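You operate a simulated robot arm through the tools that you are given. There is no shell and no other tool. Be economical: measure what you need, move in short steps, check, and stop when the job is done.

You are at the controls of a simulated robot arm. One attempt, no reset.

JOB
Put things in order on the dresser top. At the end: the blue rolled socks from the dresser top is on the beige coaster; the pink toothbrush stands where the blue toothbrush stood; the blue toothbrush stands where the white pump bottle (marked "HAND CREAM") stood; the white pump bottle from the dresser top is on the beige box tray; whatever was shut is shut again. Leave all else as you found it, and nothing knocked over.

It is judged by the outcome, as a careful person would: the job done as asked, and still so three seconds after it is handed in. It fails if anything else is knocked over, pushed out of place, dropped, spilled or broken.

ROBOT AND FRAMES
A 7-joint arm with a two-finger parallel gripper, fixed in place. Base frame: the origin is at the foot of the arm, x ahead of it, y to its left, z up; the work surface is at about z = 85. Units: cm, rad, N and s.
With the tool pointing down near the work surface it reaches from about 30 to 70 cm from the base axis. Its first joint turns from -1.152 to 1.152 rad. Payload 1.57 kg.
Tool frame: the origin (TCP) lies between the finger pads and is the grasp point; the fingertips stand 3 cm ahead of it; z points along the fingers, y is the line along which they close. Largest opening 11 cm; finger width 2.4, thickness 1.2; the body of the gripper, 4.8 by 11.2 cm, starts 7.8 cm behind the TCP.
Orientation is told as [roll, pitch, yaw] about the base's x, y, z axes, in that order, counted from this pose: with the fingers straight down and closing along the base's y, the tool's x points along the base's -x, its y along +y and its z along -z.

CONTROLS
- The arm moves only by the tool step_arm. Its argument "motion" is text: rows parted by semicolons, each of 7 numbers parted by spaces: the turn, a rotation vector about the tool's x, y, z in rad, then the shift along the tool's x, y, z in cm, then the finger opening in cm, from 0 to 11. In form: ax ay az x y z gripper; .... A call has 1 to 10 rows; each row is the pose to reach, as a shift and turn from the pose commanded when the call began, along the tool's axes at that moment. Each row takes 0.2 s and may step no farther than 5 cm and 0.15 rad from the row before; otherwise, or with a gripper value out of range, the whole call is refused. A pose out of reach is approached as far as the arm can. The call stops where the force on the tool passes 40 N (or 10 N more than at its start, if that is more) or the arm is blocked; 0.2 s more then pass. The fingers move at their own pace (about 10.8 cm/s each) and stop on an object; they squeeze with about 40 N. The grip force told is the motor's: it shows also when the fingers shut on nothing. Time passes only in rows, and 0.2 s behind the last, so rows that repeat a pose let the fingers close. It gives the time, the measured TCP pose, the force on the tool (base axes), the opening and the grip force at its end, in the units of the frame above (readings bear some noise).
- Cameras (640 x 400 px; columns grow to the right, rows downward): "scene" is fixed at [16.37, -40.12, 138.87]; the picture's right is [0.73, -0.68, 0.00], its down [-0.49, -0.52, -0.70] and it looks along [0.48, 0.51, -0.72] (base axes); focal length 226 px, centre (320, 200). "wrist" rides on the gripper at [-3.6, 0, -8] in the tool frame; the picture's right is [0.00, -1.00, 0.00], its down [0.97, 0.00, -0.24] and it looks along [0.24, 0.00, 0.97] (tool axes); focal length 218 px, centre (320, 200). There is no depth. A picture from a camera that has moved, and an enlarged one, comes with that camera's place and axes in the base frame and with its lens.
- grab_frame(camera): a new picture of that camera. It takes no simulated time.
- enlarge(camera, box): a new picture of the part [left, top, right, bottom] of that camera's present view, enlarged. It takes no simulated time.
- close_job(): hands the job in; it is judged then, once.

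Work in short steps. Places have to be worked out from the pictures, the camera data and where the tool is seen: move nearer, look again, correct. Check each grasp and each placing, and mend what went wrong. You have 120 turns and 68 pictures in all, those below and enlarged ones among them. Open the gripper and draw the arm clear of the work before you hand the job in, unless the task says otherwise; then end with one line.

The tools are called after ">>>" as name(argument=value, ...) on one line, values as JSON. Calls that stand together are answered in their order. step_arm: Moves the arm, as the interface text tells. Its arguments: {"type":"object","properties":{"motion":{"type":"string"}},"required":["motion"]} The other tools are called the same way: grab_frame (camera) takes a picture; enlarge (camera, box) takes an enlarged picture of a part of a camera's view; close_job () hands the job in.

At the start:

```text
clock: 0.0
ee_pos: [45.95, -2.71, 120.02]
tcp_rot: [-0.001, 0.0, 0.0]
contact_force: [-0.5, 0.8, 0.1]
opening: 10.99
finger_force: 0.2
```

scene: 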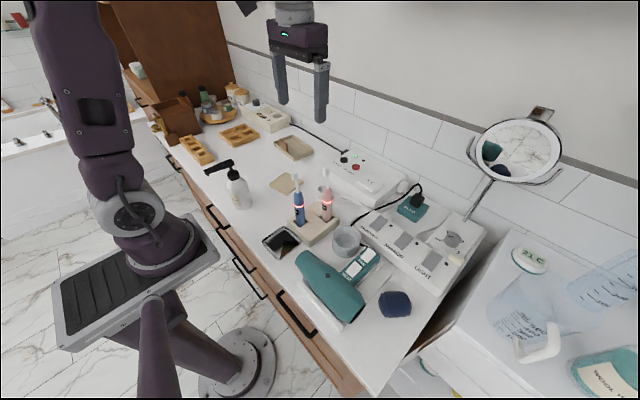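
wrist: 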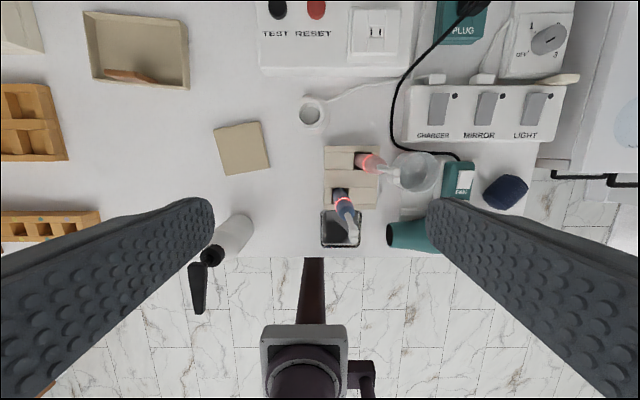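

I'll start by enlarging the key areas to identify the objects.

>>> enlarge(camera="wrist", box=[180, 100, 460, 275])

>>> enlarge(camera="scene", box=[190, 120, 430, 270])

>>> enlarge(camera="wrist", box=[0, 0, 280, 175])

```text
2.29 times, centred on (320, 188) of wrist
camera zoom: at [49.56, -2.71, 128.09], right [0.0, -1.0, 0.0], down [-0.97, 0.0, 0.24], along [-0.24, 0.0, -0.97], focal length 499 px, centre (320, 229)
```

zoom: 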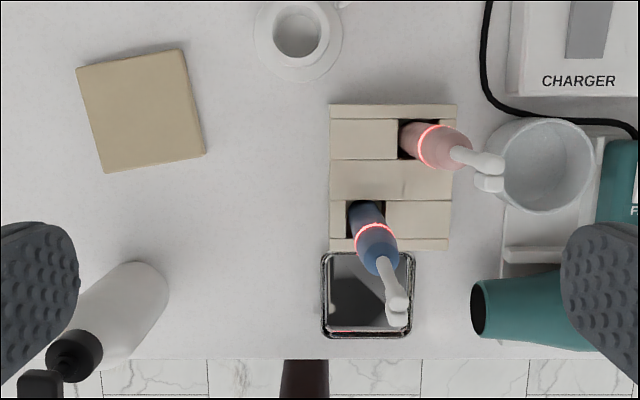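

```text
2.67 times, centred on (310, 195) of scene
camera zoom: at [16.37, -40.12, 138.87], right [0.73, -0.68, 0.0], down [-0.49, -0.52, -0.7], along [0.48, 0.51, -0.72], focal length 602 px, centre (347, 213)
```

zoom: 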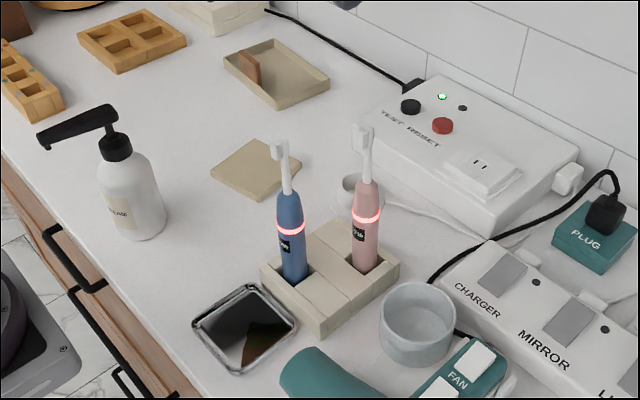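

```text
2.29 times, centred on (140, 88) of wrist
camera zoom: at [49.56, -2.71, 128.09], right [0.0, -1.0, 0.0], down [-0.97, 0.0, 0.24], along [-0.24, 0.0, -0.97], focal length 499 px, centre (731, 457)
```

zoom: 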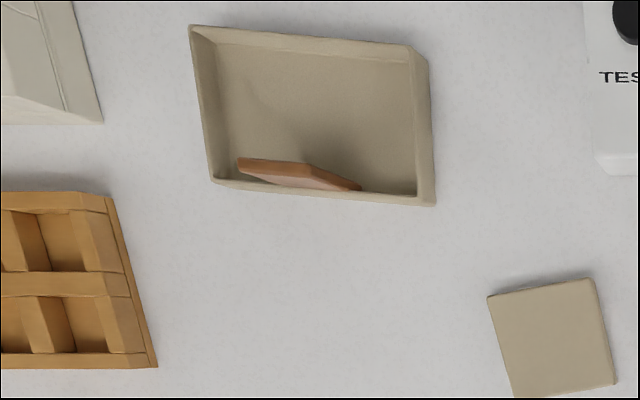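

The pump bottle stands near (33, 14), its nozzle pointing toward -x. I'll move above it with a yaw so the fingers straddle the nozzle, then look.

>>> step_arm(motion="0 0 0.055 2.2 2.8 1 11; 0 0 0.11 4.4 5.6 2 11; 0 0 0.165 6.6 8.4 3 11; 0 0 0.22 8.8 11.2 4 11; 0 0 0.275 11 14 5 11; 0 0 0.325 12.5 16.7 6 11; 0 0 0.325 12.5 16.7 6 11")

>>> grab_frame(camera="wrist")

>>> grab_frame(camera="scene")

```text
clock: 1.6
ee_pos: [33.64, 14.22, 113.9]
tcp_rot: [0.0, 0.0, -0.324]
contact_force: [-0.8, -0.1, -0.2]
opening: 11.01
finger_force: 0.1
```

```text
62 pictures are left
camera wrist: at [36.97, 13.1, 121.91], right [-0.32, -0.95, 0.0], down [-0.92, 0.31, 0.24], along [-0.23, 0.08, -0.97], focal length 218 px, centre (320, 200)
```

wrist: 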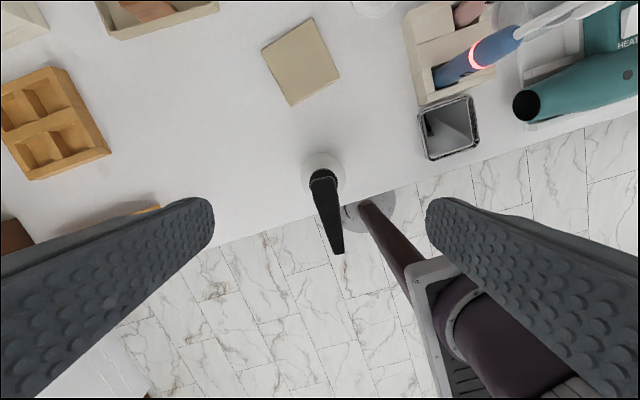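

```text
61 pictures are left
```

scene: 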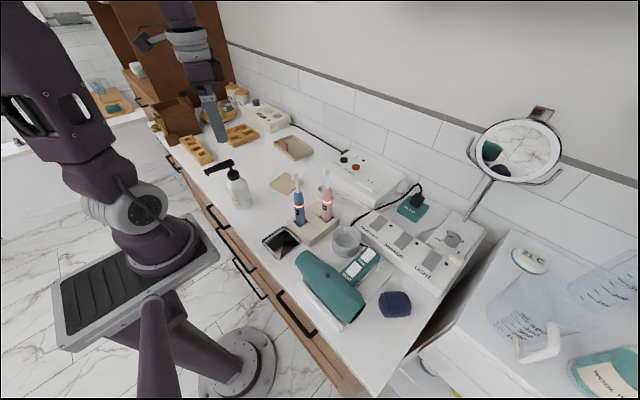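

Bottle axis is at about (34.0, 13.95), well between the fingers. Descending to TCP z≈96 and checking the top clearance.

>>> step_arm(motion="0 0 0 -0.4 -0.1 4 11; 0 0 0 -0.4 -0.1 8 11; 0 0 0 -0.4 -0.1 12 11; 0 0 0 -0.4 -0.1 15 11; 0 0 0 -0.4 -0.1 18 11; 0 0 0 -0.4 -0.1 18 11")

>>> enlarge(camera="scene", box=[160, 80, 320, 220])

>>> grab_frame(camera="wrist")

```text
clock: 3.0
ee_pos: [33.9, 13.77, 96.07]
tcp_rot: [0.001, 0.0, -0.324]
contact_force: [-0.6, 0.7, -0.9]
opening: 11.01
finger_force: 0.1
```

```text
2.86 times, centred on (240, 150) of scene
camera zoom: at [16.37, -40.12, 138.87], right [0.73, -0.68, 0.0], down [-0.49, -0.52, -0.7], along [0.48, 0.51, -0.72], focal length 645 px, centre (549, 343)
```

zoom: 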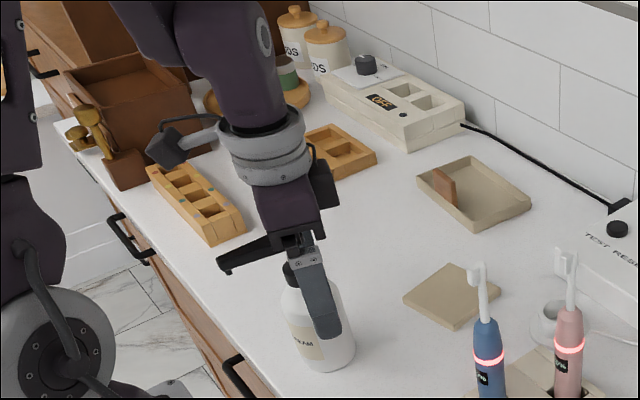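

```text
59 pictures are left
camera wrist: at [37.23, 12.71, 104.07], right [-0.32, -0.95, 0.0], down [-0.92, 0.31, 0.24], along [-0.23, 0.08, -0.97], focal length 218 px, centre (320, 200)
```

wrist: 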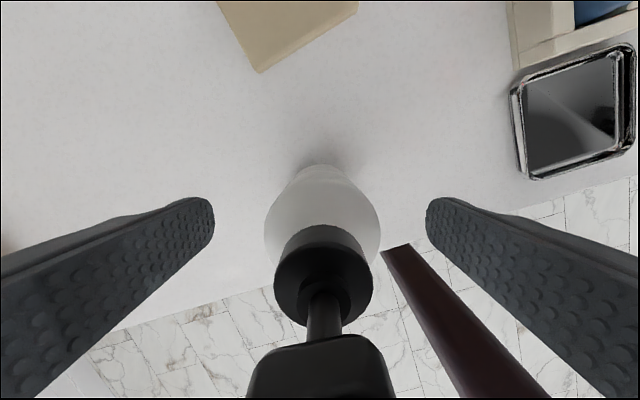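

The palm has about 2 cm to the pump head. I'll lower 1.2 cm more and close.

>>> step_arm(motion="0 0 0 0 0 0.6 11; 0 0 0 0 0 1.2 11; 0 0 0 0 0 1.2 7; 0 0 0 0 0 1.2 4; 0 0 0 0 0 1.2 4; 0 0 0 0 0 1.2 4")

>>> enlarge(camera="scene", box=[160, 120, 320, 220])

```text
clock: 4.4
ee_pos: [33.83, 13.64, 95.0]
tcp_rot: [0.0, 0.0, -0.323]
contact_force: [0.0, 0.0, 0.2]
opening: 5.96
finger_force: 39.6
```

```text
4.00 times, centred on (240, 170) of scene
camera zoom: at [16.38, -40.12, 138.87], right [0.73, -0.68, 0.0], down [-0.49, -0.52, -0.7], along [0.48, 0.51, -0.72], focal length 903 px, centre (640, 320)
```

zoom: 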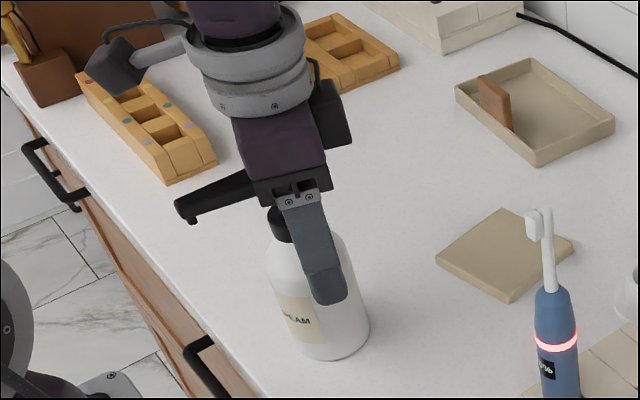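

Firm grip at 5.96 cm. Lifting 8 cm then moving toward the tray for a look.

>>> step_arm(motion="0 0 0 0 0 -2 4; 0 0 0 0 0 -5 4; 0 0 0 0 0 -8 4; 0 0 0 -3 2.7 -8 4; 0 0 0 -6 5.4 -8 4; 0 0 0 -9 8.1 -8 4; 0 0 0 -12 10.8 -8 4; 0 0 0 -14.5 13.3 -8 4; 0 0 0 -14.5 13.3 -8 4")

>>> grab_frame(camera="wrist")

>>> grab_frame(camera="scene")

```text
clock: 6.4
ee_pos: [51.9, 21.43, 102.81]
tcp_rot: [0.001, 0.0, -0.324]
contact_force: [0.7, 0.0, -5.8]
opening: 5.95
finger_force: 40.3
```

```text
57 pictures are left
camera wrist: at [55.32, 20.28, 110.81], right [-0.32, -0.95, 0.0], down [-0.92, 0.31, 0.24], along [-0.23, 0.08, -0.97], focal length 218 px, centre (320, 200)
```

wrist: 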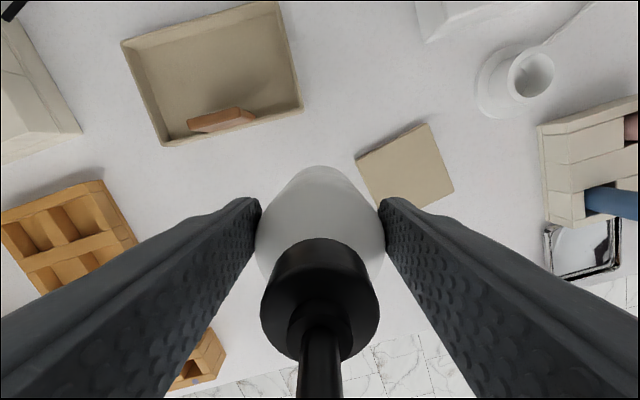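

```text
56 pictures are left
```

scene: 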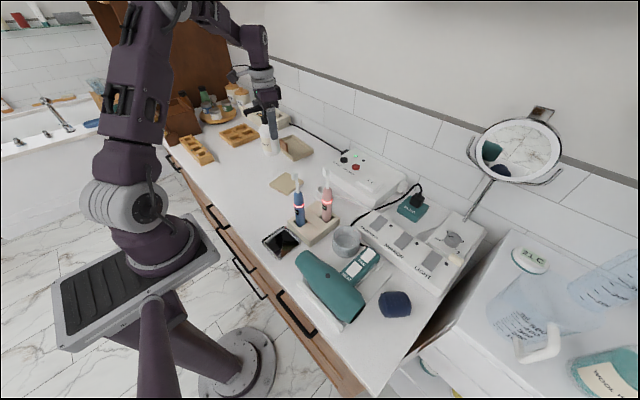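

Tray interior is around x 60.5–69, y 21.5–35.5, with the brown item at its near edge (y≈26–31, x<62). I'll move the bottle over about (65.4, 26).

>>> step_arm(motion="0 0 0 -2.3 1.7 0 4; 0 0 0 -4.6 3.4 0 4; 0 0 0 -6.9 5.2 0 4; 0 0 0 -9.2 6.9 0 4; 0 0 0 -11.35 8.62 0 4; 0 0 0 -11.35 8.62 0 4; 0 0 0 -11.35 8.62 0 4")

>>> grab_frame(camera="wrist")

>>> enlarge(camera="scene", box=[220, 80, 380, 180])

```text
clock: 8.0
ee_pos: [62.1, 25.1, 102.8]
tcp_rot: [0.0, 0.001, -0.325]
contact_force: [-0.4, 0.8, -5.2]
opening: 5.97
finger_force: 39.8
out of reach, approached as far as the arm can: row 4, 5, 6, 7
```

```text
55 pictures are left
camera wrist: at [65.35, 24.03, 110.81], right [-0.32, -0.95, 0.0], down [-0.92, 0.31, 0.24], along [-0.23, 0.08, -0.97], focal length 218 px, centre (320, 200)
```

wrist: 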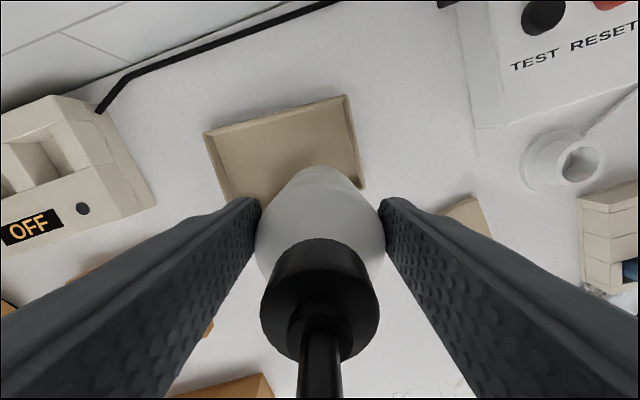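

```text
4.00 times, centred on (300, 130) of scene
camera zoom: at [16.38, -40.12, 138.87], right [0.73, -0.68, 0.0], down [-0.49, -0.52, -0.7], along [0.48, 0.51, -0.72], focal length 903 px, centre (400, 480)
```

zoom: 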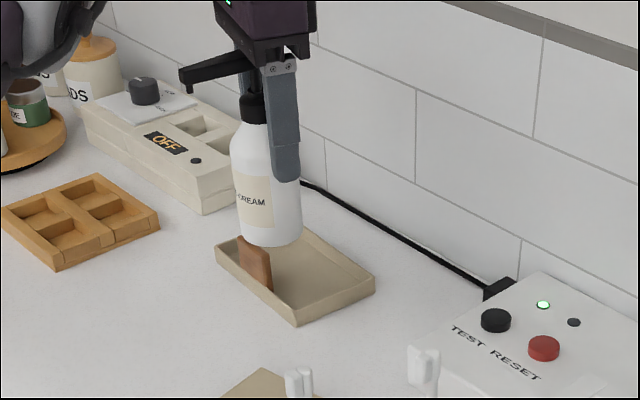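

The bottle stopped at radius 67, short of the target at this height. I'll shift toward the tray's right side, away from the brown item, before testing reach lower down.

>>> step_arm(motion="0 0 0 -0.7 -1.1 0 4; 0 0 0 -1.49 -2.24 0 4; 0 0 0 -1.49 -2.24 0 4")

```text
clock: 8.8
ee_pos: [62.58, 22.44, 102.79]
tcp_rot: [0.001, -0.001, -0.324]
contact_force: [0.7, -0.1, -5.5]
opening: 5.94
finger_force: 40.1
```

Commanded pose is clamped to what was reached, good. Lower 3.8 cm here and then extend outward to test reach.

>>> step_arm(motion="0 0 0 0 0 2 4; 0 0 0 0 0 3.8 4; 0 0 0 -0.8 1.1 3.8 4; 0 0 0 -1.6 2.3 3.8 4; 0 0 0 -2.43 3.45 3.8 4; 0 0 0 -2.43 3.45 3.8 4")

>>> enlarge(camera="scene", box=[240, 100, 360, 175])

```text
clock: 10.2
ee_pos: [63.64, 23.74, 98.74]
tcp_rot: [-0.001, 0.001, -0.325]
contact_force: [0.9, -0.6, -5.4]
opening: 5.91
finger_force: 39.7
out of reach, approached as far as the arm can: row 4, 5, 6
```

```text
5.33 times, centred on (300, 138) of scene
camera zoom: at [16.38, -40.12, 138.87], right [0.73, -0.68, 0.0], down [-0.49, -0.52, -0.7], along [0.48, 0.51, -0.72], focal length 1204 px, centre (427, 533)
```

zoom: 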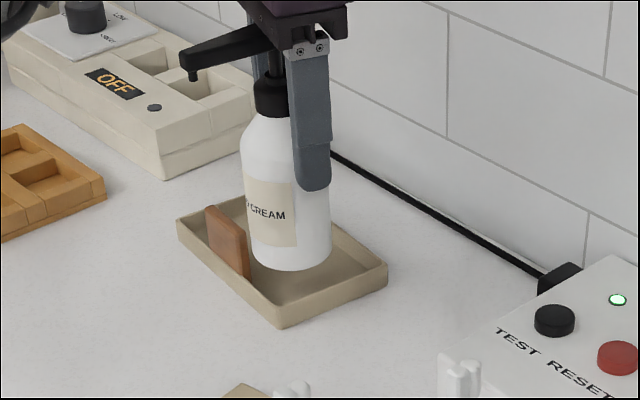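

Reach is 67.9 cm here; the slot needs about 70. I'll yaw the held bottle so a slight outward tilt (about the closing axis) extends reach.

>>> step_arm(motion="0 0 -0.15 0 0 -1 4; 0 0 -0.3 0 0 -1 4; 0 0 -0.45 0 0 -1 4; 0 0 -0.45 0 0 -1 4")

>>> step_arm(motion="0 -0.05 0 0 0 0 4; 0 -0.1 0 0 0 0 4; 0 -0.1 0 -0.8 0.7 0 4; 0 -0.1 0 -1.6 1.4 0 4; 0 -0.1 0 -1.6 1.4 0 4")

>>> enlarge(camera="scene", box=[240, 100, 360, 175])

```text
clock: 11.2
ee_pos: [63.94, 23.73, 99.98]
tcp_rot: [-0.001, 0.0, 0.128]
contact_force: [-0.6, 0.0, -6.5]
opening: 5.94
finger_force: 40.8
```

```text
clock: 12.4
ee_pos: [65.16, 25.31, 100.06]
tcp_rot: [0.0, -0.101, 0.126]
contact_force: [-0.2, -0.1, -6.0]
opening: 5.95
finger_force: 40.2
```

```text
5.33 times, centred on (300, 138) of scene
camera zoom: at [16.38, -40.12, 138.87], right [0.73, -0.68, 0.0], down [-0.49, -0.52, -0.7], along [0.48, 0.51, -0.72], focal length 1204 px, centre (427, 533)
```

zoom: 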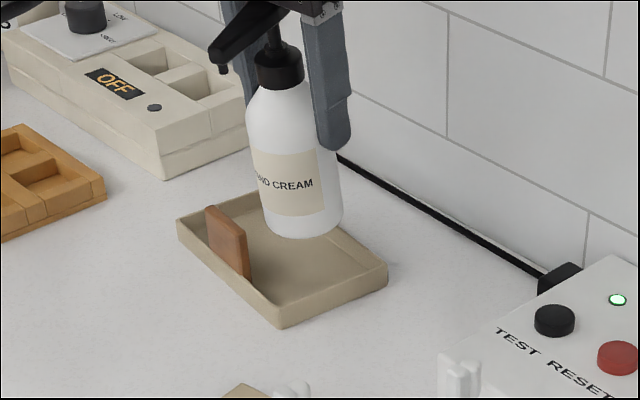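

Reached (65.2, 25.3) with 0.1 tilt. Descending to ~96.5 while halving the tilt.

>>> step_arm(motion="0 0 0 0.15 0 1 4; 0 0.02 0 0.3 0 2 4; 0 0.05 0 0.4 0 2.8 4; 0 0.05 0 0.5 0 3.4 4; 0 0.05 0 0.5 0 3.4 4")

>>> enlarge(camera="scene", box=[240, 100, 360, 175])

```text
clock: 13.6
ee_pos: [65.1, 25.16, 96.63]
tcp_rot: [0.002, -0.049, 0.126]
contact_force: [0.4, -0.2, -7.0]
opening: 5.98
finger_force: 39.8
out of reach, approached as far as the arm can: row 3
```

```text
5.33 times, centred on (300, 138) of scene
camera zoom: at [16.38, -40.12, 138.87], right [0.73, -0.68, 0.0], down [-0.49, -0.52, -0.7], along [0.48, 0.51, -0.72], focal length 1204 px, centre (427, 533)
```

zoom: 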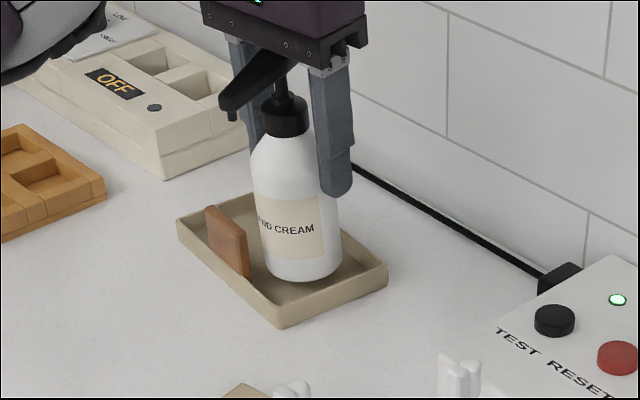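

Bottle sits inside the tray with clearance. Nudge +y 0.3 and lower gently until contact.

>>> step_arm(motion="0 0 0 0 0.3 0 4; 0 0 0 0 0.3 0.3 4; 0 0 0 0 0.3 0.6 4; 0 0 0 0 0.3 0.6 4")

```text
clock: 14.6
ee_pos: [64.94, 25.69, 95.93]
tcp_rot: [0.0, -0.051, 0.123]
contact_force: [0.5, 0.4, -4.8]
opening: 5.96
finger_force: 39.8
```

No clear contact yet; lower a bit more.

>>> step_arm(motion="0 0 0 0 0 0.15 4; 0 0 0 0 0 0.3 4; 0 0 0 0 0 0.3 4")

```text
clock: 15.4
ee_pos: [65.07, 25.73, 95.72]
tcp_rot: [0.003, -0.051, 0.125]
contact_force: [-0.1, -0.9, -5.5]
opening: 5.95
finger_force: 39.7
```

>>> step_arm(motion="0 0 0 0 0 0.2 4; 0 0 0 0 0 0.4 4; 0 0 0 0 0 0.4 4")

>>> enlarge(camera="scene", box=[240, 100, 360, 175])

```text
clock: 16.2
ee_pos: [65.16, 25.67, 95.51]
tcp_rot: [0.001, -0.051, 0.125]
contact_force: [2.0, 5.1, 10.4]
opening: 5.96
finger_force: 39.8
```

```text
5.33 times, centred on (300, 138) of scene
camera zoom: at [16.35, -40.12, 138.87], right [0.73, -0.68, 0.0], down [-0.49, -0.52, -0.7], along [0.48, 0.51, -0.72], focal length 1204 px, centre (427, 533)
```

zoom: 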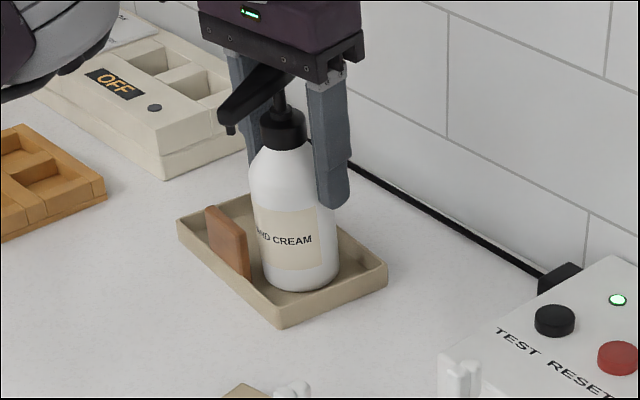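

Contact made (≈16 N up). Release, then check.

>>> step_arm(motion="0 0 0 0 0 0 6.5; 0 0 0 0 0 0 8; 0 0 0 0 0 0 10.5; 0 0 0 0 0 0 10.5; 0 0 0 0 0 0 10.5")

>>> enlarge(camera="scene", box=[240, 100, 360, 175])

```text
clock: 17.4
ee_pos: [65.04, 25.56, 95.26]
tcp_rot: [-0.001, -0.05, 0.125]
contact_force: [0.7, -0.8, -0.1]
opening: 10.53
finger_force: 0.0
```

```text
5.33 times, centred on (300, 138) of scene
camera zoom: at [16.37, -40.12, 138.87], right [0.73, -0.68, 0.0], down [-0.49, -0.52, -0.7], along [0.48, 0.51, -0.72], focal length 1204 px, centre (427, 533)
```

zoom: 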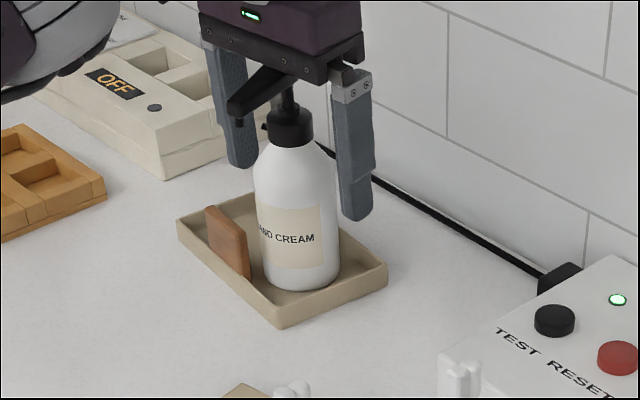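

Bottle stands upright in the tray, brown item untouched. Retreat upward.

>>> step_arm(motion="0 0 0 0.3 0 -2 10.5; 0 0 0 0.8 0 -4.5 10.5; 0 0 0 1.6 0 -8 10.5; 0 0 0 3 0 -12 10.5; 0 0.05 0 5 0 -16 10.5; 0 0.05 0 9 -3 -16 10.5; 0 0.05 0 13 -6 -16 10.5; 0 0.05 0 16 -9.5 -16 10.5; 0 0.05 0 18 -13.5 -16 10.5; 0 0.05 0 20 -18 -16 10.5")

>>> grab_frame(camera="wrist")

```text
clock: 19.6
ee_pos: [46.97, 5.48, 110.08]
tcp_rot: [0.001, 0.002, 0.126]
contact_force: [0.8, 0.2, -0.1]
opening: 10.51
finger_force: 0.0
```

```text
48 pictures are left
camera wrist: at [50.5, 5.86, 118.1], right [0.12, -0.99, 0.0], down [-0.96, -0.12, 0.24], along [-0.24, -0.03, -0.97], focal length 218 px, centre (320, 200)
```

wrist: 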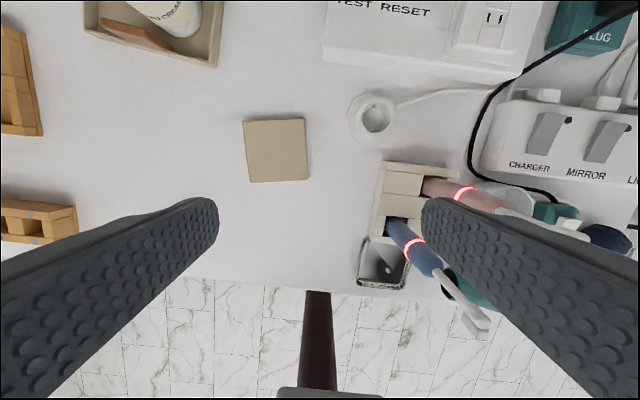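

The coaster is at (49.0, 12.4). Moving above the blue toothbrush at about (40.8, -6.4) for a closer look.

>>> step_arm(motion="0 0 0 0 0 -3 8; 0 0 0.04 2.5 -3.7 -3 8; 0 0 0.08 5 -7.4 -3 8; 0 0 0.126 7.5 -11.05 -3 8; 0 0 0.126 7.5 -11.05 -3 8")

>>> grab_frame(camera="wrist")

>>> enlarge(camera="scene", box=[240, 130, 400, 260])

```text
clock: 20.8
ee_pos: [40.85, -6.89, 113.24]
tcp_rot: [0.0, 0.001, -0.003]
contact_force: [0.2, -0.3, 0.1]
opening: 7.98
finger_force: 0.0
```

```text
47 pictures are left
camera wrist: at [44.36, -6.87, 121.31], right [0.0, -1.0, 0.0], down [-0.97, 0.0, 0.24], along [-0.24, 0.0, -0.97], focal length 218 px, centre (320, 200)
```

wrist: 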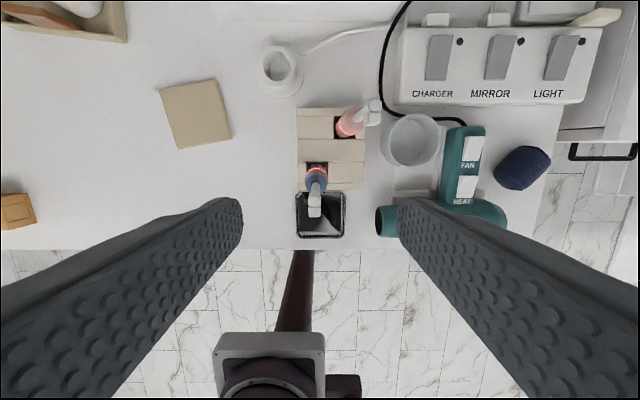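

```text
3.08 times, centred on (320, 195) of scene
camera zoom: at [16.37, -40.12, 138.87], right [0.73, -0.68, 0.0], down [-0.49, -0.52, -0.7], along [0.48, 0.51, -0.72], focal length 695 px, centre (320, 215)
```

zoom: 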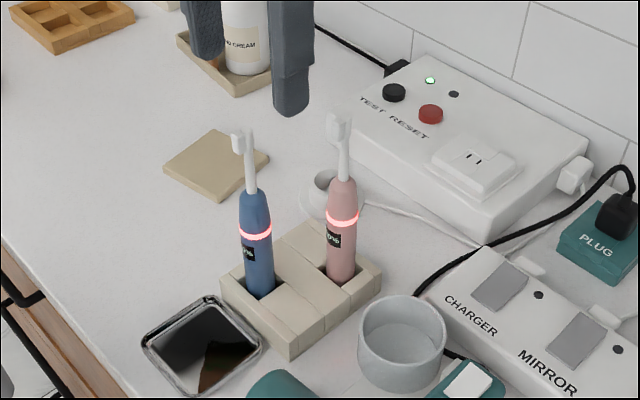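

Blue axis is about (41.4, -6.45). Center and descend to TCP z≈104, then recheck alignment.

>>> step_arm(motion="0 0 0 -0.5 0.45 0 8; 0 0 0 -0.5 0.45 3 8; 0 0 0 -0.5 0.45 6 8; 0 0 0 -0.5 0.45 9 8; 0 0 0 -0.5 0.45 9 8")

>>> grab_frame(camera="wrist")

>>> enlarge(camera="scene", box=[240, 130, 400, 260])

```text
clock: 22.0
ee_pos: [41.47, -6.38, 104.21]
tcp_rot: [0.0, 0.0, -0.002]
contact_force: [0.2, -0.3, 0.5]
opening: 7.99
finger_force: 0.0
```

```text
45 pictures are left
camera wrist: at [44.98, -6.33, 112.14], right [0.0, -1.0, 0.0], down [-0.97, 0.0, 0.24], along [-0.24, 0.0, -0.97], focal length 218 px, centre (320, 200)
```

wrist: 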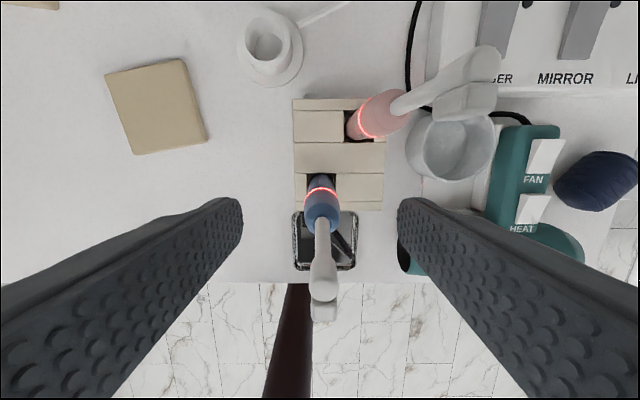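

```text
3.08 times, centred on (320, 195) of scene
camera zoom: at [16.37, -40.12, 138.87], right [0.73, -0.68, 0.0], down [-0.49, -0.52, -0.7], along [0.48, 0.51, -0.72], focal length 695 px, centre (320, 215)
```

zoom: 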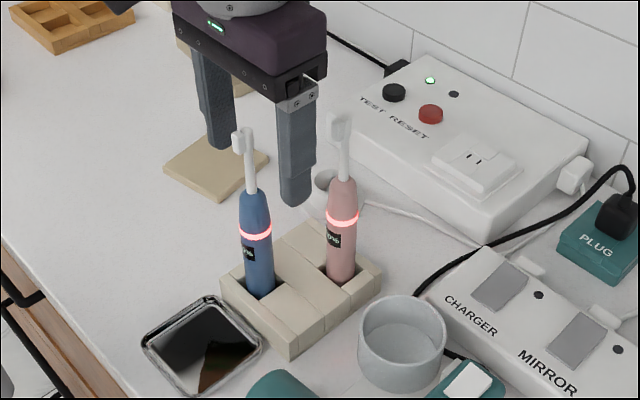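

Axis refined to x≈41.0, y≈-6.4. Descend to z≈98.4 and close.

>>> step_arm(motion="0 0 0 0.4 0 2 8; 0 0 0 0.4 0 4 8; 0 0 0 0.4 0 5.8 8; 0 0 0 0.4 0 5.8 8")

>>> enlarge(camera="scene", box=[240, 130, 400, 260])

>>> grab_frame(camera="wrist")

```text
clock: 23.0
ee_pos: [40.78, -6.51, 98.39]
tcp_rot: [0.001, 0.0, -0.001]
contact_force: [0.2, 0.7, -0.8]
opening: 8.0
finger_force: 0.1
```

```text
3.08 times, centred on (320, 195) of scene
camera zoom: at [16.37, -40.12, 138.87], right [0.73, -0.68, 0.0], down [-0.49, -0.52, -0.7], along [0.48, 0.51, -0.72], focal length 695 px, centre (320, 215)
```

zoom: 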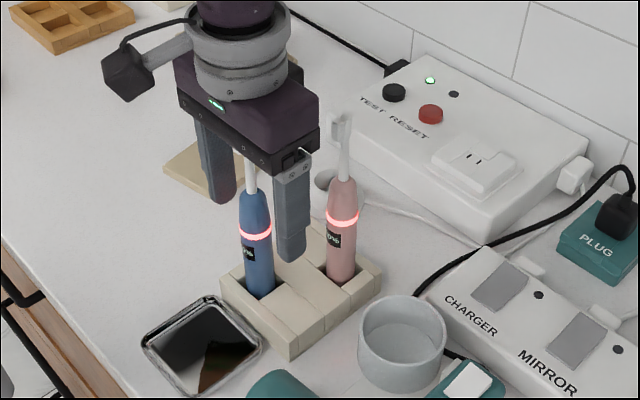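

```text
42 pictures are left
camera wrist: at [44.23, -6.42, 106.32], right [0.0, -1.0, 0.0], down [-0.97, 0.0, 0.24], along [-0.24, 0.0, -0.97], focal length 218 px, centre (320, 200)
```

wrist: 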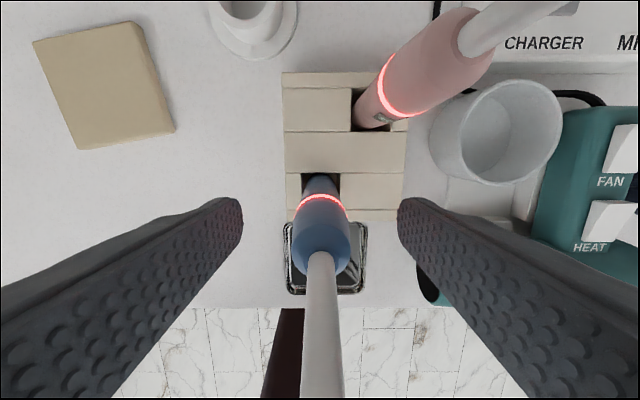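

Well aligned, fingers overlap the upper handle. Closing.

>>> step_arm(motion="0 0 0 0 0 0 5; 0 0 0 0 0 0 3; 0 0 0 0 0 0 1; 0 0 0 0 0 0 1; 0 0 0 0 0 0 1")

>>> step_arm(motion="0 0 0 0 0 -1 1; 0 0 0 0 0 -3 1; 0 0 0 0 0 -3 1")

>>> enlarge(camera="scene", box=[240, 130, 400, 260])

```text
clock: 24.2
ee_pos: [40.63, -6.4, 98.41]
tcp_rot: [0.001, 0.0, -0.003]
contact_force: [0.6, -0.1, 0.1]
opening: 2.6
finger_force: 36.7
```

```text
clock: 25.0
ee_pos: [40.69, -6.45, 101.51]
tcp_rot: [-0.001, 0.0, -0.001]
contact_force: [-1.6, 0.1, -1.6]
opening: 2.62
finger_force: 37.1
```

```text
3.08 times, centred on (320, 195) of scene
camera zoom: at [16.37, -40.12, 138.87], right [0.73, -0.68, 0.0], down [-0.49, -0.52, -0.7], along [0.48, 0.51, -0.72], focal length 695 px, centre (320, 215)
```

zoom: 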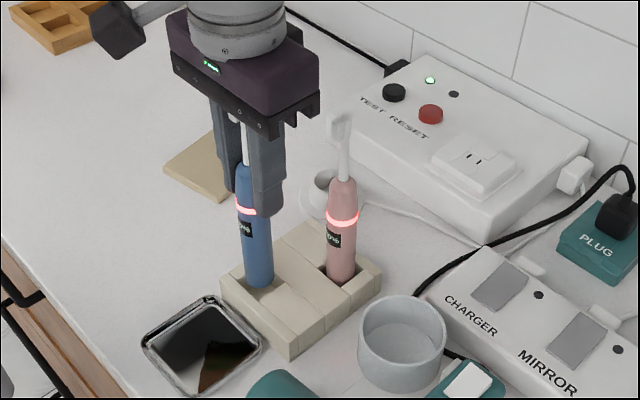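

Brush is rising with the grip. Lift further and inspect.

>>> step_arm(motion="0 0 0 0 0 -2 1; 0 0 0 0 0 -4 1; 0 0 0 0 0 -6 1; 0 0 0 0 0 -6 1")

>>> enlarge(camera="scene", box=[240, 130, 400, 260])

>>> grab_frame(camera="wrist")

```text
clock: 26.0
ee_pos: [40.53, -6.39, 107.57]
tcp_rot: [0.0, 0.001, -0.002]
contact_force: [0.2, -1.1, -1.6]
opening: 2.61
finger_force: 37.1
```

```text
3.08 times, centred on (320, 195) of scene
camera zoom: at [16.37, -40.12, 138.87], right [0.73, -0.68, 0.0], down [-0.49, -0.52, -0.7], along [0.48, 0.51, -0.72], focal length 695 px, centre (320, 215)
```

zoom: 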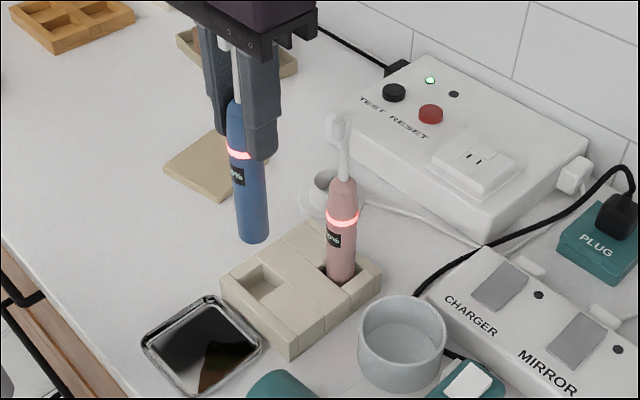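

```text
39 pictures are left
camera wrist: at [44.12, -6.33, 115.53], right [0.0, -1.0, 0.0], down [-0.97, 0.0, 0.24], along [-0.24, 0.0, -0.97], focal length 218 px, centre (320, 200)
```

wrist: 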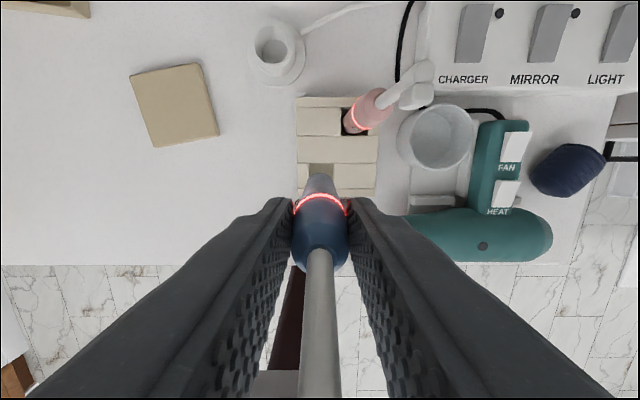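

Held straight; bottom is about 13.7 cm below TCP. Moving to the pump's former spot (33.85, 13.7).

>>> step_arm(motion="0 0 0 1.1 3.4 0 1; 0 0 0 2.2 6.8 0 1; 0 0 0 3.3 10.2 0 1; 0 0 0 4.5 13.6 0 1; 0 0 0 5.6 17 0 1; 0 0 0 6.7 20.1 0 1; 0 0 0 6.7 20.1 2 1; 0 0 0 6.7 20.1 4 1; 0 0 0 6.7 20.1 6.5 1; 0 0 0 6.7 20.1 6.5 1")

>>> enlarge(camera="scene", box=[160, 110, 320, 220])

>>> grab_frame(camera="wrist")

```text
clock: 28.2
ee_pos: [33.8, 13.78, 101.04]
tcp_rot: [0.0, -0.001, -0.001]
contact_force: [0.5, 0.3, -3.0]
opening: 2.61
finger_force: 37.3
```

```text
3.64 times, centred on (240, 165) of scene
camera zoom: at [16.37, -40.12, 138.87], right [0.73, -0.68, 0.0], down [-0.49, -0.52, -0.7], along [0.48, 0.51, -0.72], focal length 821 px, centre (611, 327)
```

zoom: 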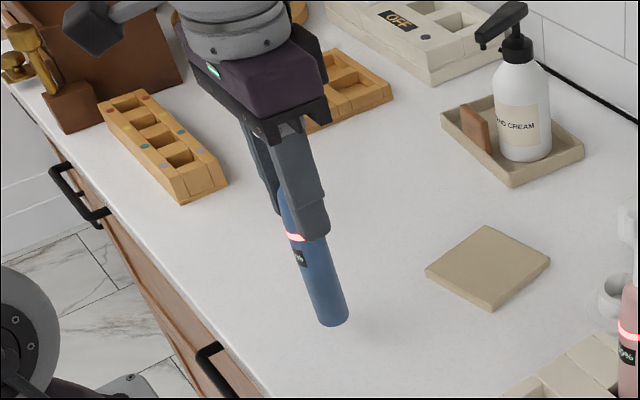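

```text
37 pictures are left
camera wrist: at [37.45, 13.76, 108.97], right [0.0, -1.0, 0.0], down [-0.97, 0.0, 0.24], along [-0.24, 0.0, -0.97], focal length 218 px, centre (320, 200)
```

wrist: 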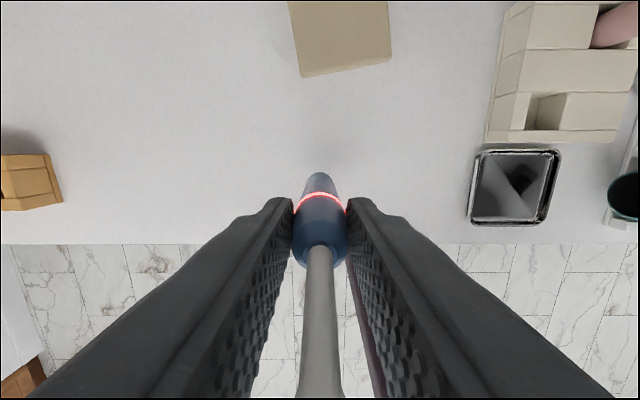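

Brush hangs vertically at the spot, bottom about 2.4 cm above the surface. Lowering carefully.

>>> step_arm(motion="0 0 0 0 0 1 1; 0 0 0 0 0 1.8 1; 0 0 0 0 0 2.1 1; 0 0 0 0 0 2.3 1; 0 0 0 0 0 2.3 1")

```text
clock: 29.4
ee_pos: [34.03, 13.71, 98.66]
tcp_rot: [0.001, 0.0, -0.002]
contact_force: [0.1, -0.4, -2.2]
opening: 2.62
finger_force: 37.0
```

>>> step_arm(motion="0 0 0 0 0 0.15 1; 0 0 0 0 0 0.3 1; 0 0 0 0 0 0.3 1")

>>> enlarge(camera="scene", box=[200, 150, 280, 220])

```text
clock: 30.2
ee_pos: [33.98, 13.82, 98.4]
tcp_rot: [0.0, 0.0, 0.0]
contact_force: [-0.5, -0.2, -2.7]
opening: 2.61
finger_force: 37.3
```

```text
5.71 times, centred on (240, 185) of scene
camera zoom: at [16.37, -40.12, 138.87], right [0.73, -0.68, 0.0], down [-0.49, -0.52, -0.7], along [0.48, 0.51, -0.72], focal length 1290 px, centre (777, 286)
```

zoom: 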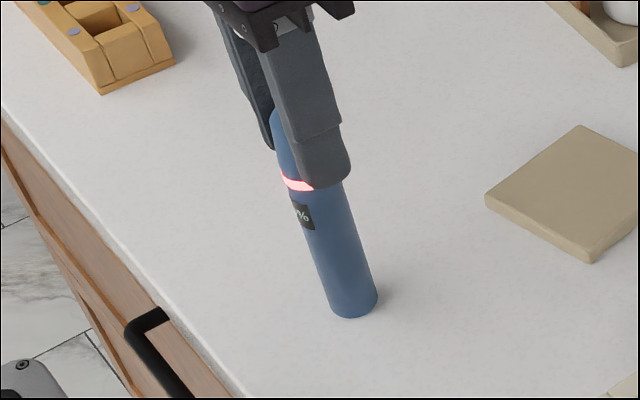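

Nearly touching. Lower in fine increments until the force turns.

>>> step_arm(motion="0 0 0 0 0 0.1 1; 0 0 0 0 0 0.2 1; 0 0 0 0 0 0.2 1")

>>> step_arm(motion="0 0 0 0 0 0.1 1; 0 0 0 0 0 0.2 1; 0 0 0 0 0 0.2 1")

```text
clock: 31.0
ee_pos: [34.24, 13.79, 98.12]
tcp_rot: [0.002, -0.001, -0.003]
contact_force: [-0.7, -0.3, 27.2]
opening: 2.64
finger_force: 37.1
```

```text
clock: 31.8
ee_pos: [33.98, 13.71, 97.93]
tcp_rot: [-0.001, 0.0, 0.0]
contact_force: [1.3, 4.3, 21.4]
opening: 2.6
finger_force: 37.2
```

Contact (21–27 N). Ease 0.1 cm and open.

>>> step_arm(motion="0 0 0 0 0 -0.1 1; 0 0 0 0 0 -0.1 2.8; 0 0 0 0 0 -0.1 3.4; 0 0 0 0 0 -0.1 5; 0 0 0 0 0 -0.1 8; 0 0 0 0 0 -0.1 8")

>>> enlarge(camera="scene", box=[200, 120, 280, 220])

>>> grab_frame(camera="wrist")

```text
clock: 33.2
ee_pos: [34.1, 13.67, 98.08]
tcp_rot: [-0.001, 0.001, 0.0]
contact_force: [-0.1, -0.7, 0.9]
opening: 8.0
finger_force: 0.1
```

```text
4.00 times, centred on (240, 170) of scene
camera zoom: at [16.37, -40.12, 138.87], right [0.73, -0.68, 0.0], down [-0.49, -0.52, -0.7], along [0.48, 0.51, -0.72], focal length 903 px, centre (640, 320)
```

zoom: 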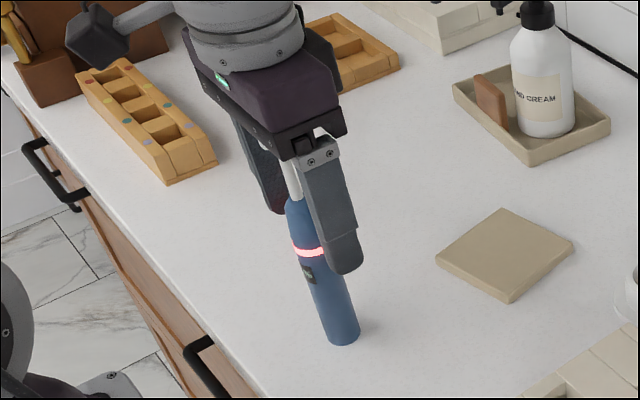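

```text
34 pictures are left
camera wrist: at [37.63, 13.75, 106.01], right [0.0, -1.0, 0.0], down [-0.97, 0.0, 0.24], along [-0.24, 0.0, -0.97], focal length 218 px, centre (320, 200)
```

wrist: 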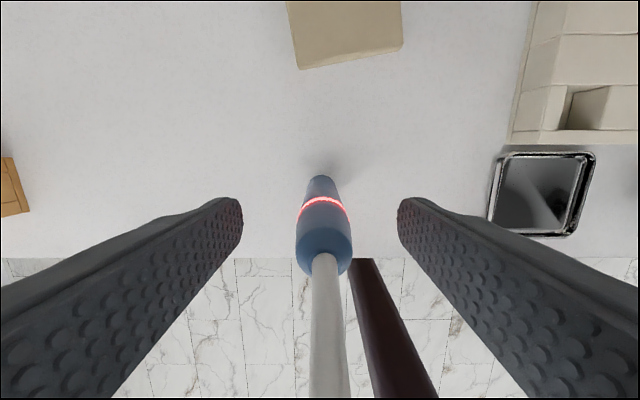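

Brush stands by itself. Rise straight up and go above the pink toothbrush.

>>> step_arm(motion="0 0 0 0 0 -3 8; 0 0 0 0 0 -7.5 8; 0 0 0 0 0 -12 8; 0 0 0 0 0 -15.5 8; 0 0 0 -2.1 -4 -15.5 8; 0 0 0 -4.3 -8 -15.5 8; 0 0 0 -6.5 -12 -15.5 8; 0 0 0 -8.6 -16 -15.5 8; 0 0 0 -10.7 -20 -15.5 8; 0 0 0 -12.9 -24.2 -15.5 8")

>>> grab_frame(camera="wrist")

>>> grab_frame(camera="scene")

```text
clock: 35.4
ee_pos: [46.62, -10.72, 113.76]
tcp_rot: [0.0, -0.001, 0.0]
contact_force: [0.0, 0.3, 0.2]
opening: 7.98
finger_force: 0.1
```

```text
33 pictures are left
camera wrist: at [50.14, -10.69, 121.75], right [0.0, -1.0, 0.0], down [-0.97, 0.0, 0.24], along [-0.24, 0.0, -0.97], focal length 218 px, centre (320, 200)
```

wrist: 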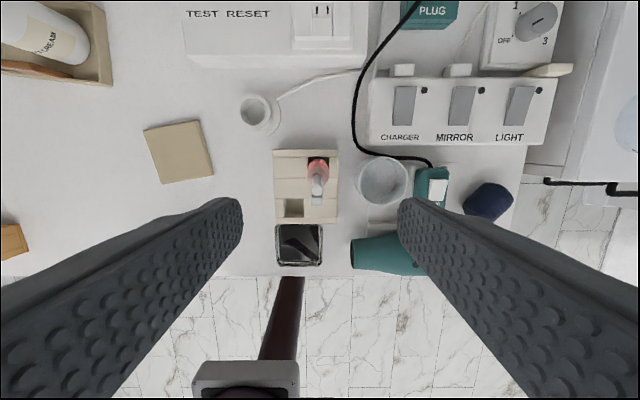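

```text
32 pictures are left
```

scene: 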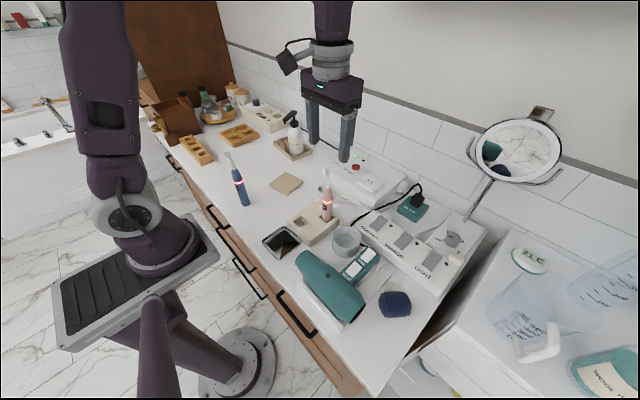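

Enlarging for precise pink and hole positions.

>>> enlarge(camera="wrist", box=[256, 140, 356, 240])

```text
4.00 times, centred on (306, 190) of wrist
camera zoom: at [50.14, -10.69, 121.75], right [0.0, -1.0, 0.0], down [-0.97, 0.0, 0.24], along [-0.24, 0.0, -0.97], focal length 873 px, centre (376, 240)
```

zoom: 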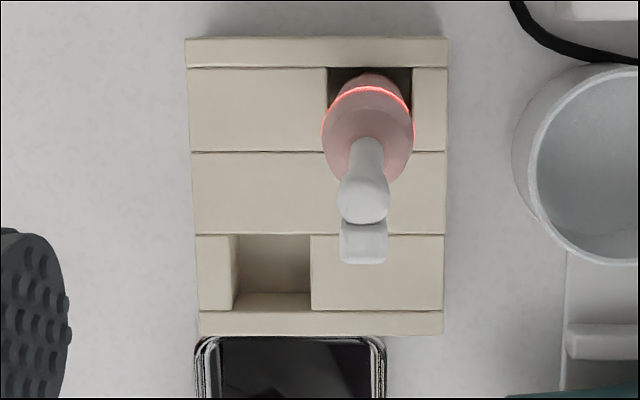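

Pink is at about (47.05, -10.45), blue's hole centre about (40.5, -6.55) with ~3 cm square holes. Descending over the pink brush.

>>> step_arm(motion="0 0 0 -0.43 0.26 0 8; 0 0 0 -0.43 0.26 4 8; 0 0 0 -0.43 0.26 8 8; 0 0 0 -0.43 0.26 12 8; 0 0 0 -0.43 0.26 15.3 8; 0 0 0 -0.43 0.26 15.3 8")

>>> grab_frame(camera="wrist")

>>> enlarge(camera="scene", box=[240, 110, 400, 260])

```text
clock: 36.8
ee_pos: [47.06, -10.02, 98.4]
tcp_rot: [0.001, 0.0, -0.002]
contact_force: [-0.1, -0.1, 2.4]
opening: 7.99
finger_force: 0.1
```

```text
30 pictures are left
camera wrist: at [50.61, -10.03, 106.26], right [0.0, -1.0, 0.0], down [-0.97, 0.0, 0.24], along [-0.24, 0.0, -0.97], focal length 218 px, centre (320, 200)
```

wrist: 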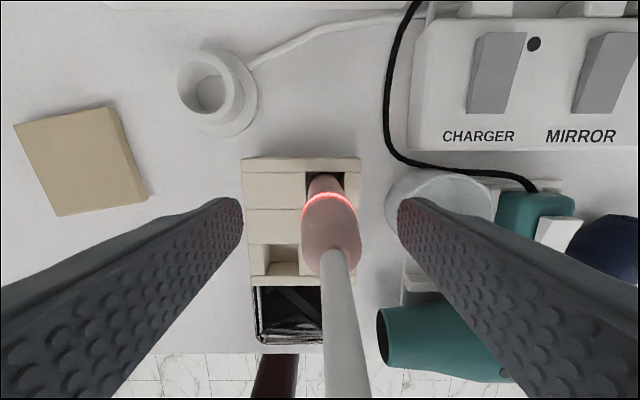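

```text
2.67 times, centred on (320, 185) of scene
camera zoom: at [16.37, -40.12, 138.87], right [0.73, -0.68, 0.0], down [-0.49, -0.52, -0.7], along [0.48, 0.51, -0.72], focal length 602 px, centre (320, 240)
```

zoom: 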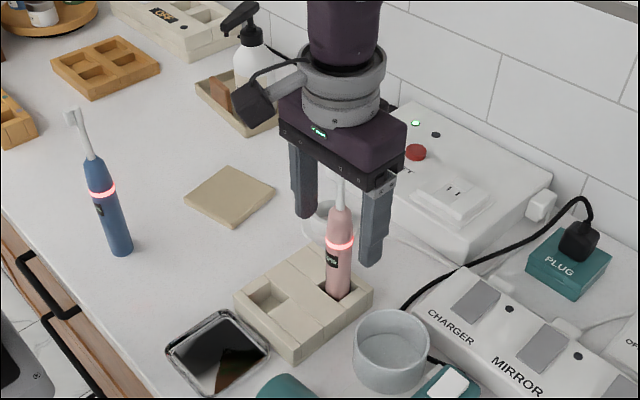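

Pink is ~0.45 cm to the -y side; shift and close.

>>> step_arm(motion="0 0 0 0 -0.45 -0.1 8; 0 0 0 0 -0.45 -0.1 5; 0 0 0 0 -0.45 -0.1 3.5; 0 0 0 0 -0.45 -0.1 1; 0 0 0 0 -0.45 -0.1 1; 0 0 0 0 -0.45 -0.1 1")

```text
clock: 38.2
ee_pos: [47.1, -10.48, 98.39]
tcp_rot: [0.0, 0.001, -0.001]
contact_force: [-0.3, 0.3, 0.1]
opening: 2.62
finger_force: 37.1
```

Gripped at (47.1, -10.48, 98.4). Lift straight up.

>>> step_arm(motion="0 0 0 0 0 -1 1; 0 0 0 0 0 -3 1; 0 0 0 0 0 -5.5 1; 0 0 0 0 0 -8 1; 0 0 0 0 0 -8 1")

>>> enlarge(camera="wrist", box=[220, 120, 420, 245])

>>> enlarge(camera="scene", box=[240, 110, 400, 260])

```text
clock: 39.4
ee_pos: [47.15, -10.3, 106.3]
tcp_rot: [0.0, -0.002, -0.001]
contact_force: [0.2, 0.1, -2.8]
opening: 2.63
finger_force: 36.8
```

```text
3.20 times, centred on (320, 182) of wrist
camera zoom: at [50.81, -10.31, 114.35], right [0.0, -1.0, 0.0], down [-0.97, 0.0, 0.24], along [-0.24, 0.0, -0.97], focal length 698 px, centre (320, 256)
```

zoom: 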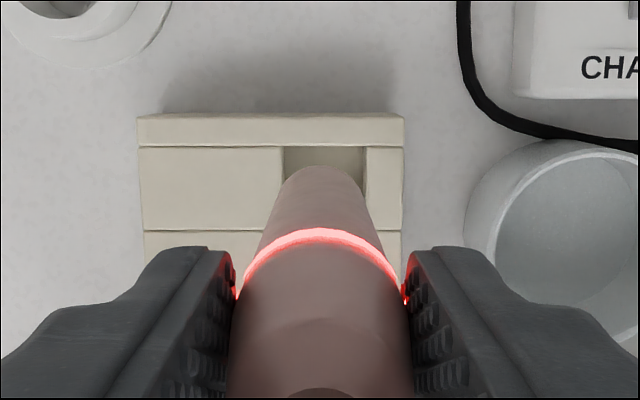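

```text
2.67 times, centred on (320, 185) of scene
camera zoom: at [16.37, -40.12, 138.87], right [0.73, -0.68, 0.0], down [-0.49, -0.52, -0.7], along [0.48, 0.51, -0.72], focal length 602 px, centre (320, 240)
```

zoom: 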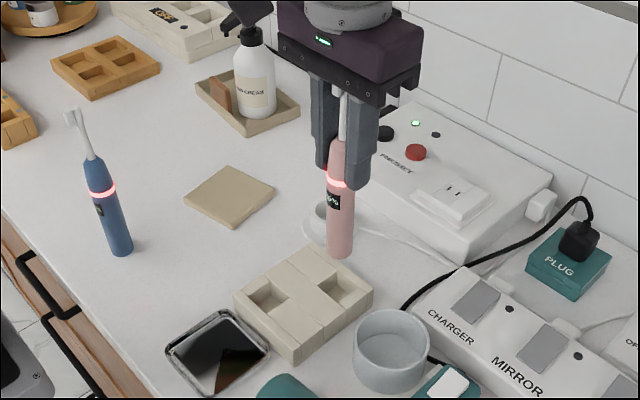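

Held vertically. Shift by the hole-to-hole offset (-6.5, +3.9) and lower to just above the holder.

>>> step_arm(motion="0 0 0 2.2 1.3 0 1; 0 0 0 4.4 2.6 0 1; 0 0 0 6.5 3.9 0 1; 0 0 0 6.5 3.9 1.5 1; 0 0 0 6.5 3.9 2.8 1; 0 0 0 6.5 3.9 2.8 1; 0 0 0 6.5 3.9 2.8 1")

>>> enlarge(camera="wrist", box=[220, 120, 420, 245])

>>> enlarge(camera="scene", box=[280, 170, 360, 250])

```text
clock: 41.0
ee_pos: [40.69, -6.83, 103.46]
tcp_rot: [0.002, 0.001, 0.0]
contact_force: [-0.2, 0.8, -1.7]
opening: 2.64
finger_force: 37.5
```

```text
3.20 times, centred on (320, 182) of wrist
camera zoom: at [44.29, -6.76, 111.43], right [0.0, -1.0, 0.0], down [-0.97, 0.0, 0.24], along [-0.24, 0.0, -0.97], focal length 698 px, centre (320, 256)
```

zoom: 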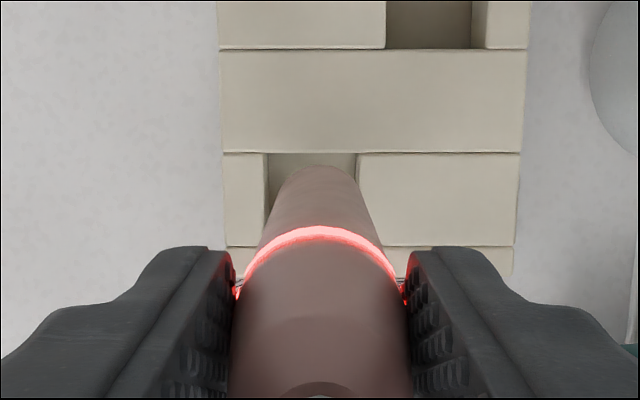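

```text
5.00 times, centred on (320, 210) of scene
camera zoom: at [16.37, -40.12, 138.87], right [0.73, -0.68, 0.0], down [-0.49, -0.52, -0.7], along [0.48, 0.51, -0.72], focal length 1129 px, centre (320, 150)
```

zoom: 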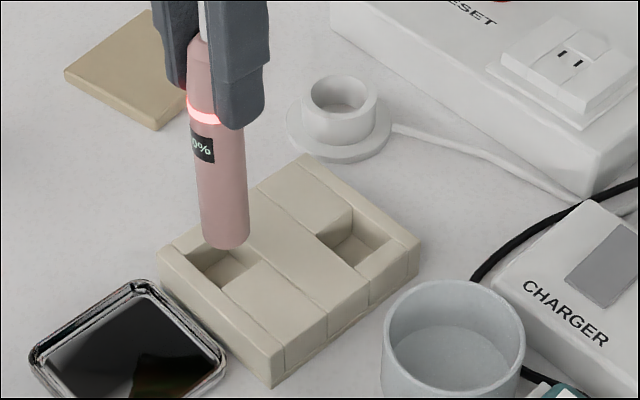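

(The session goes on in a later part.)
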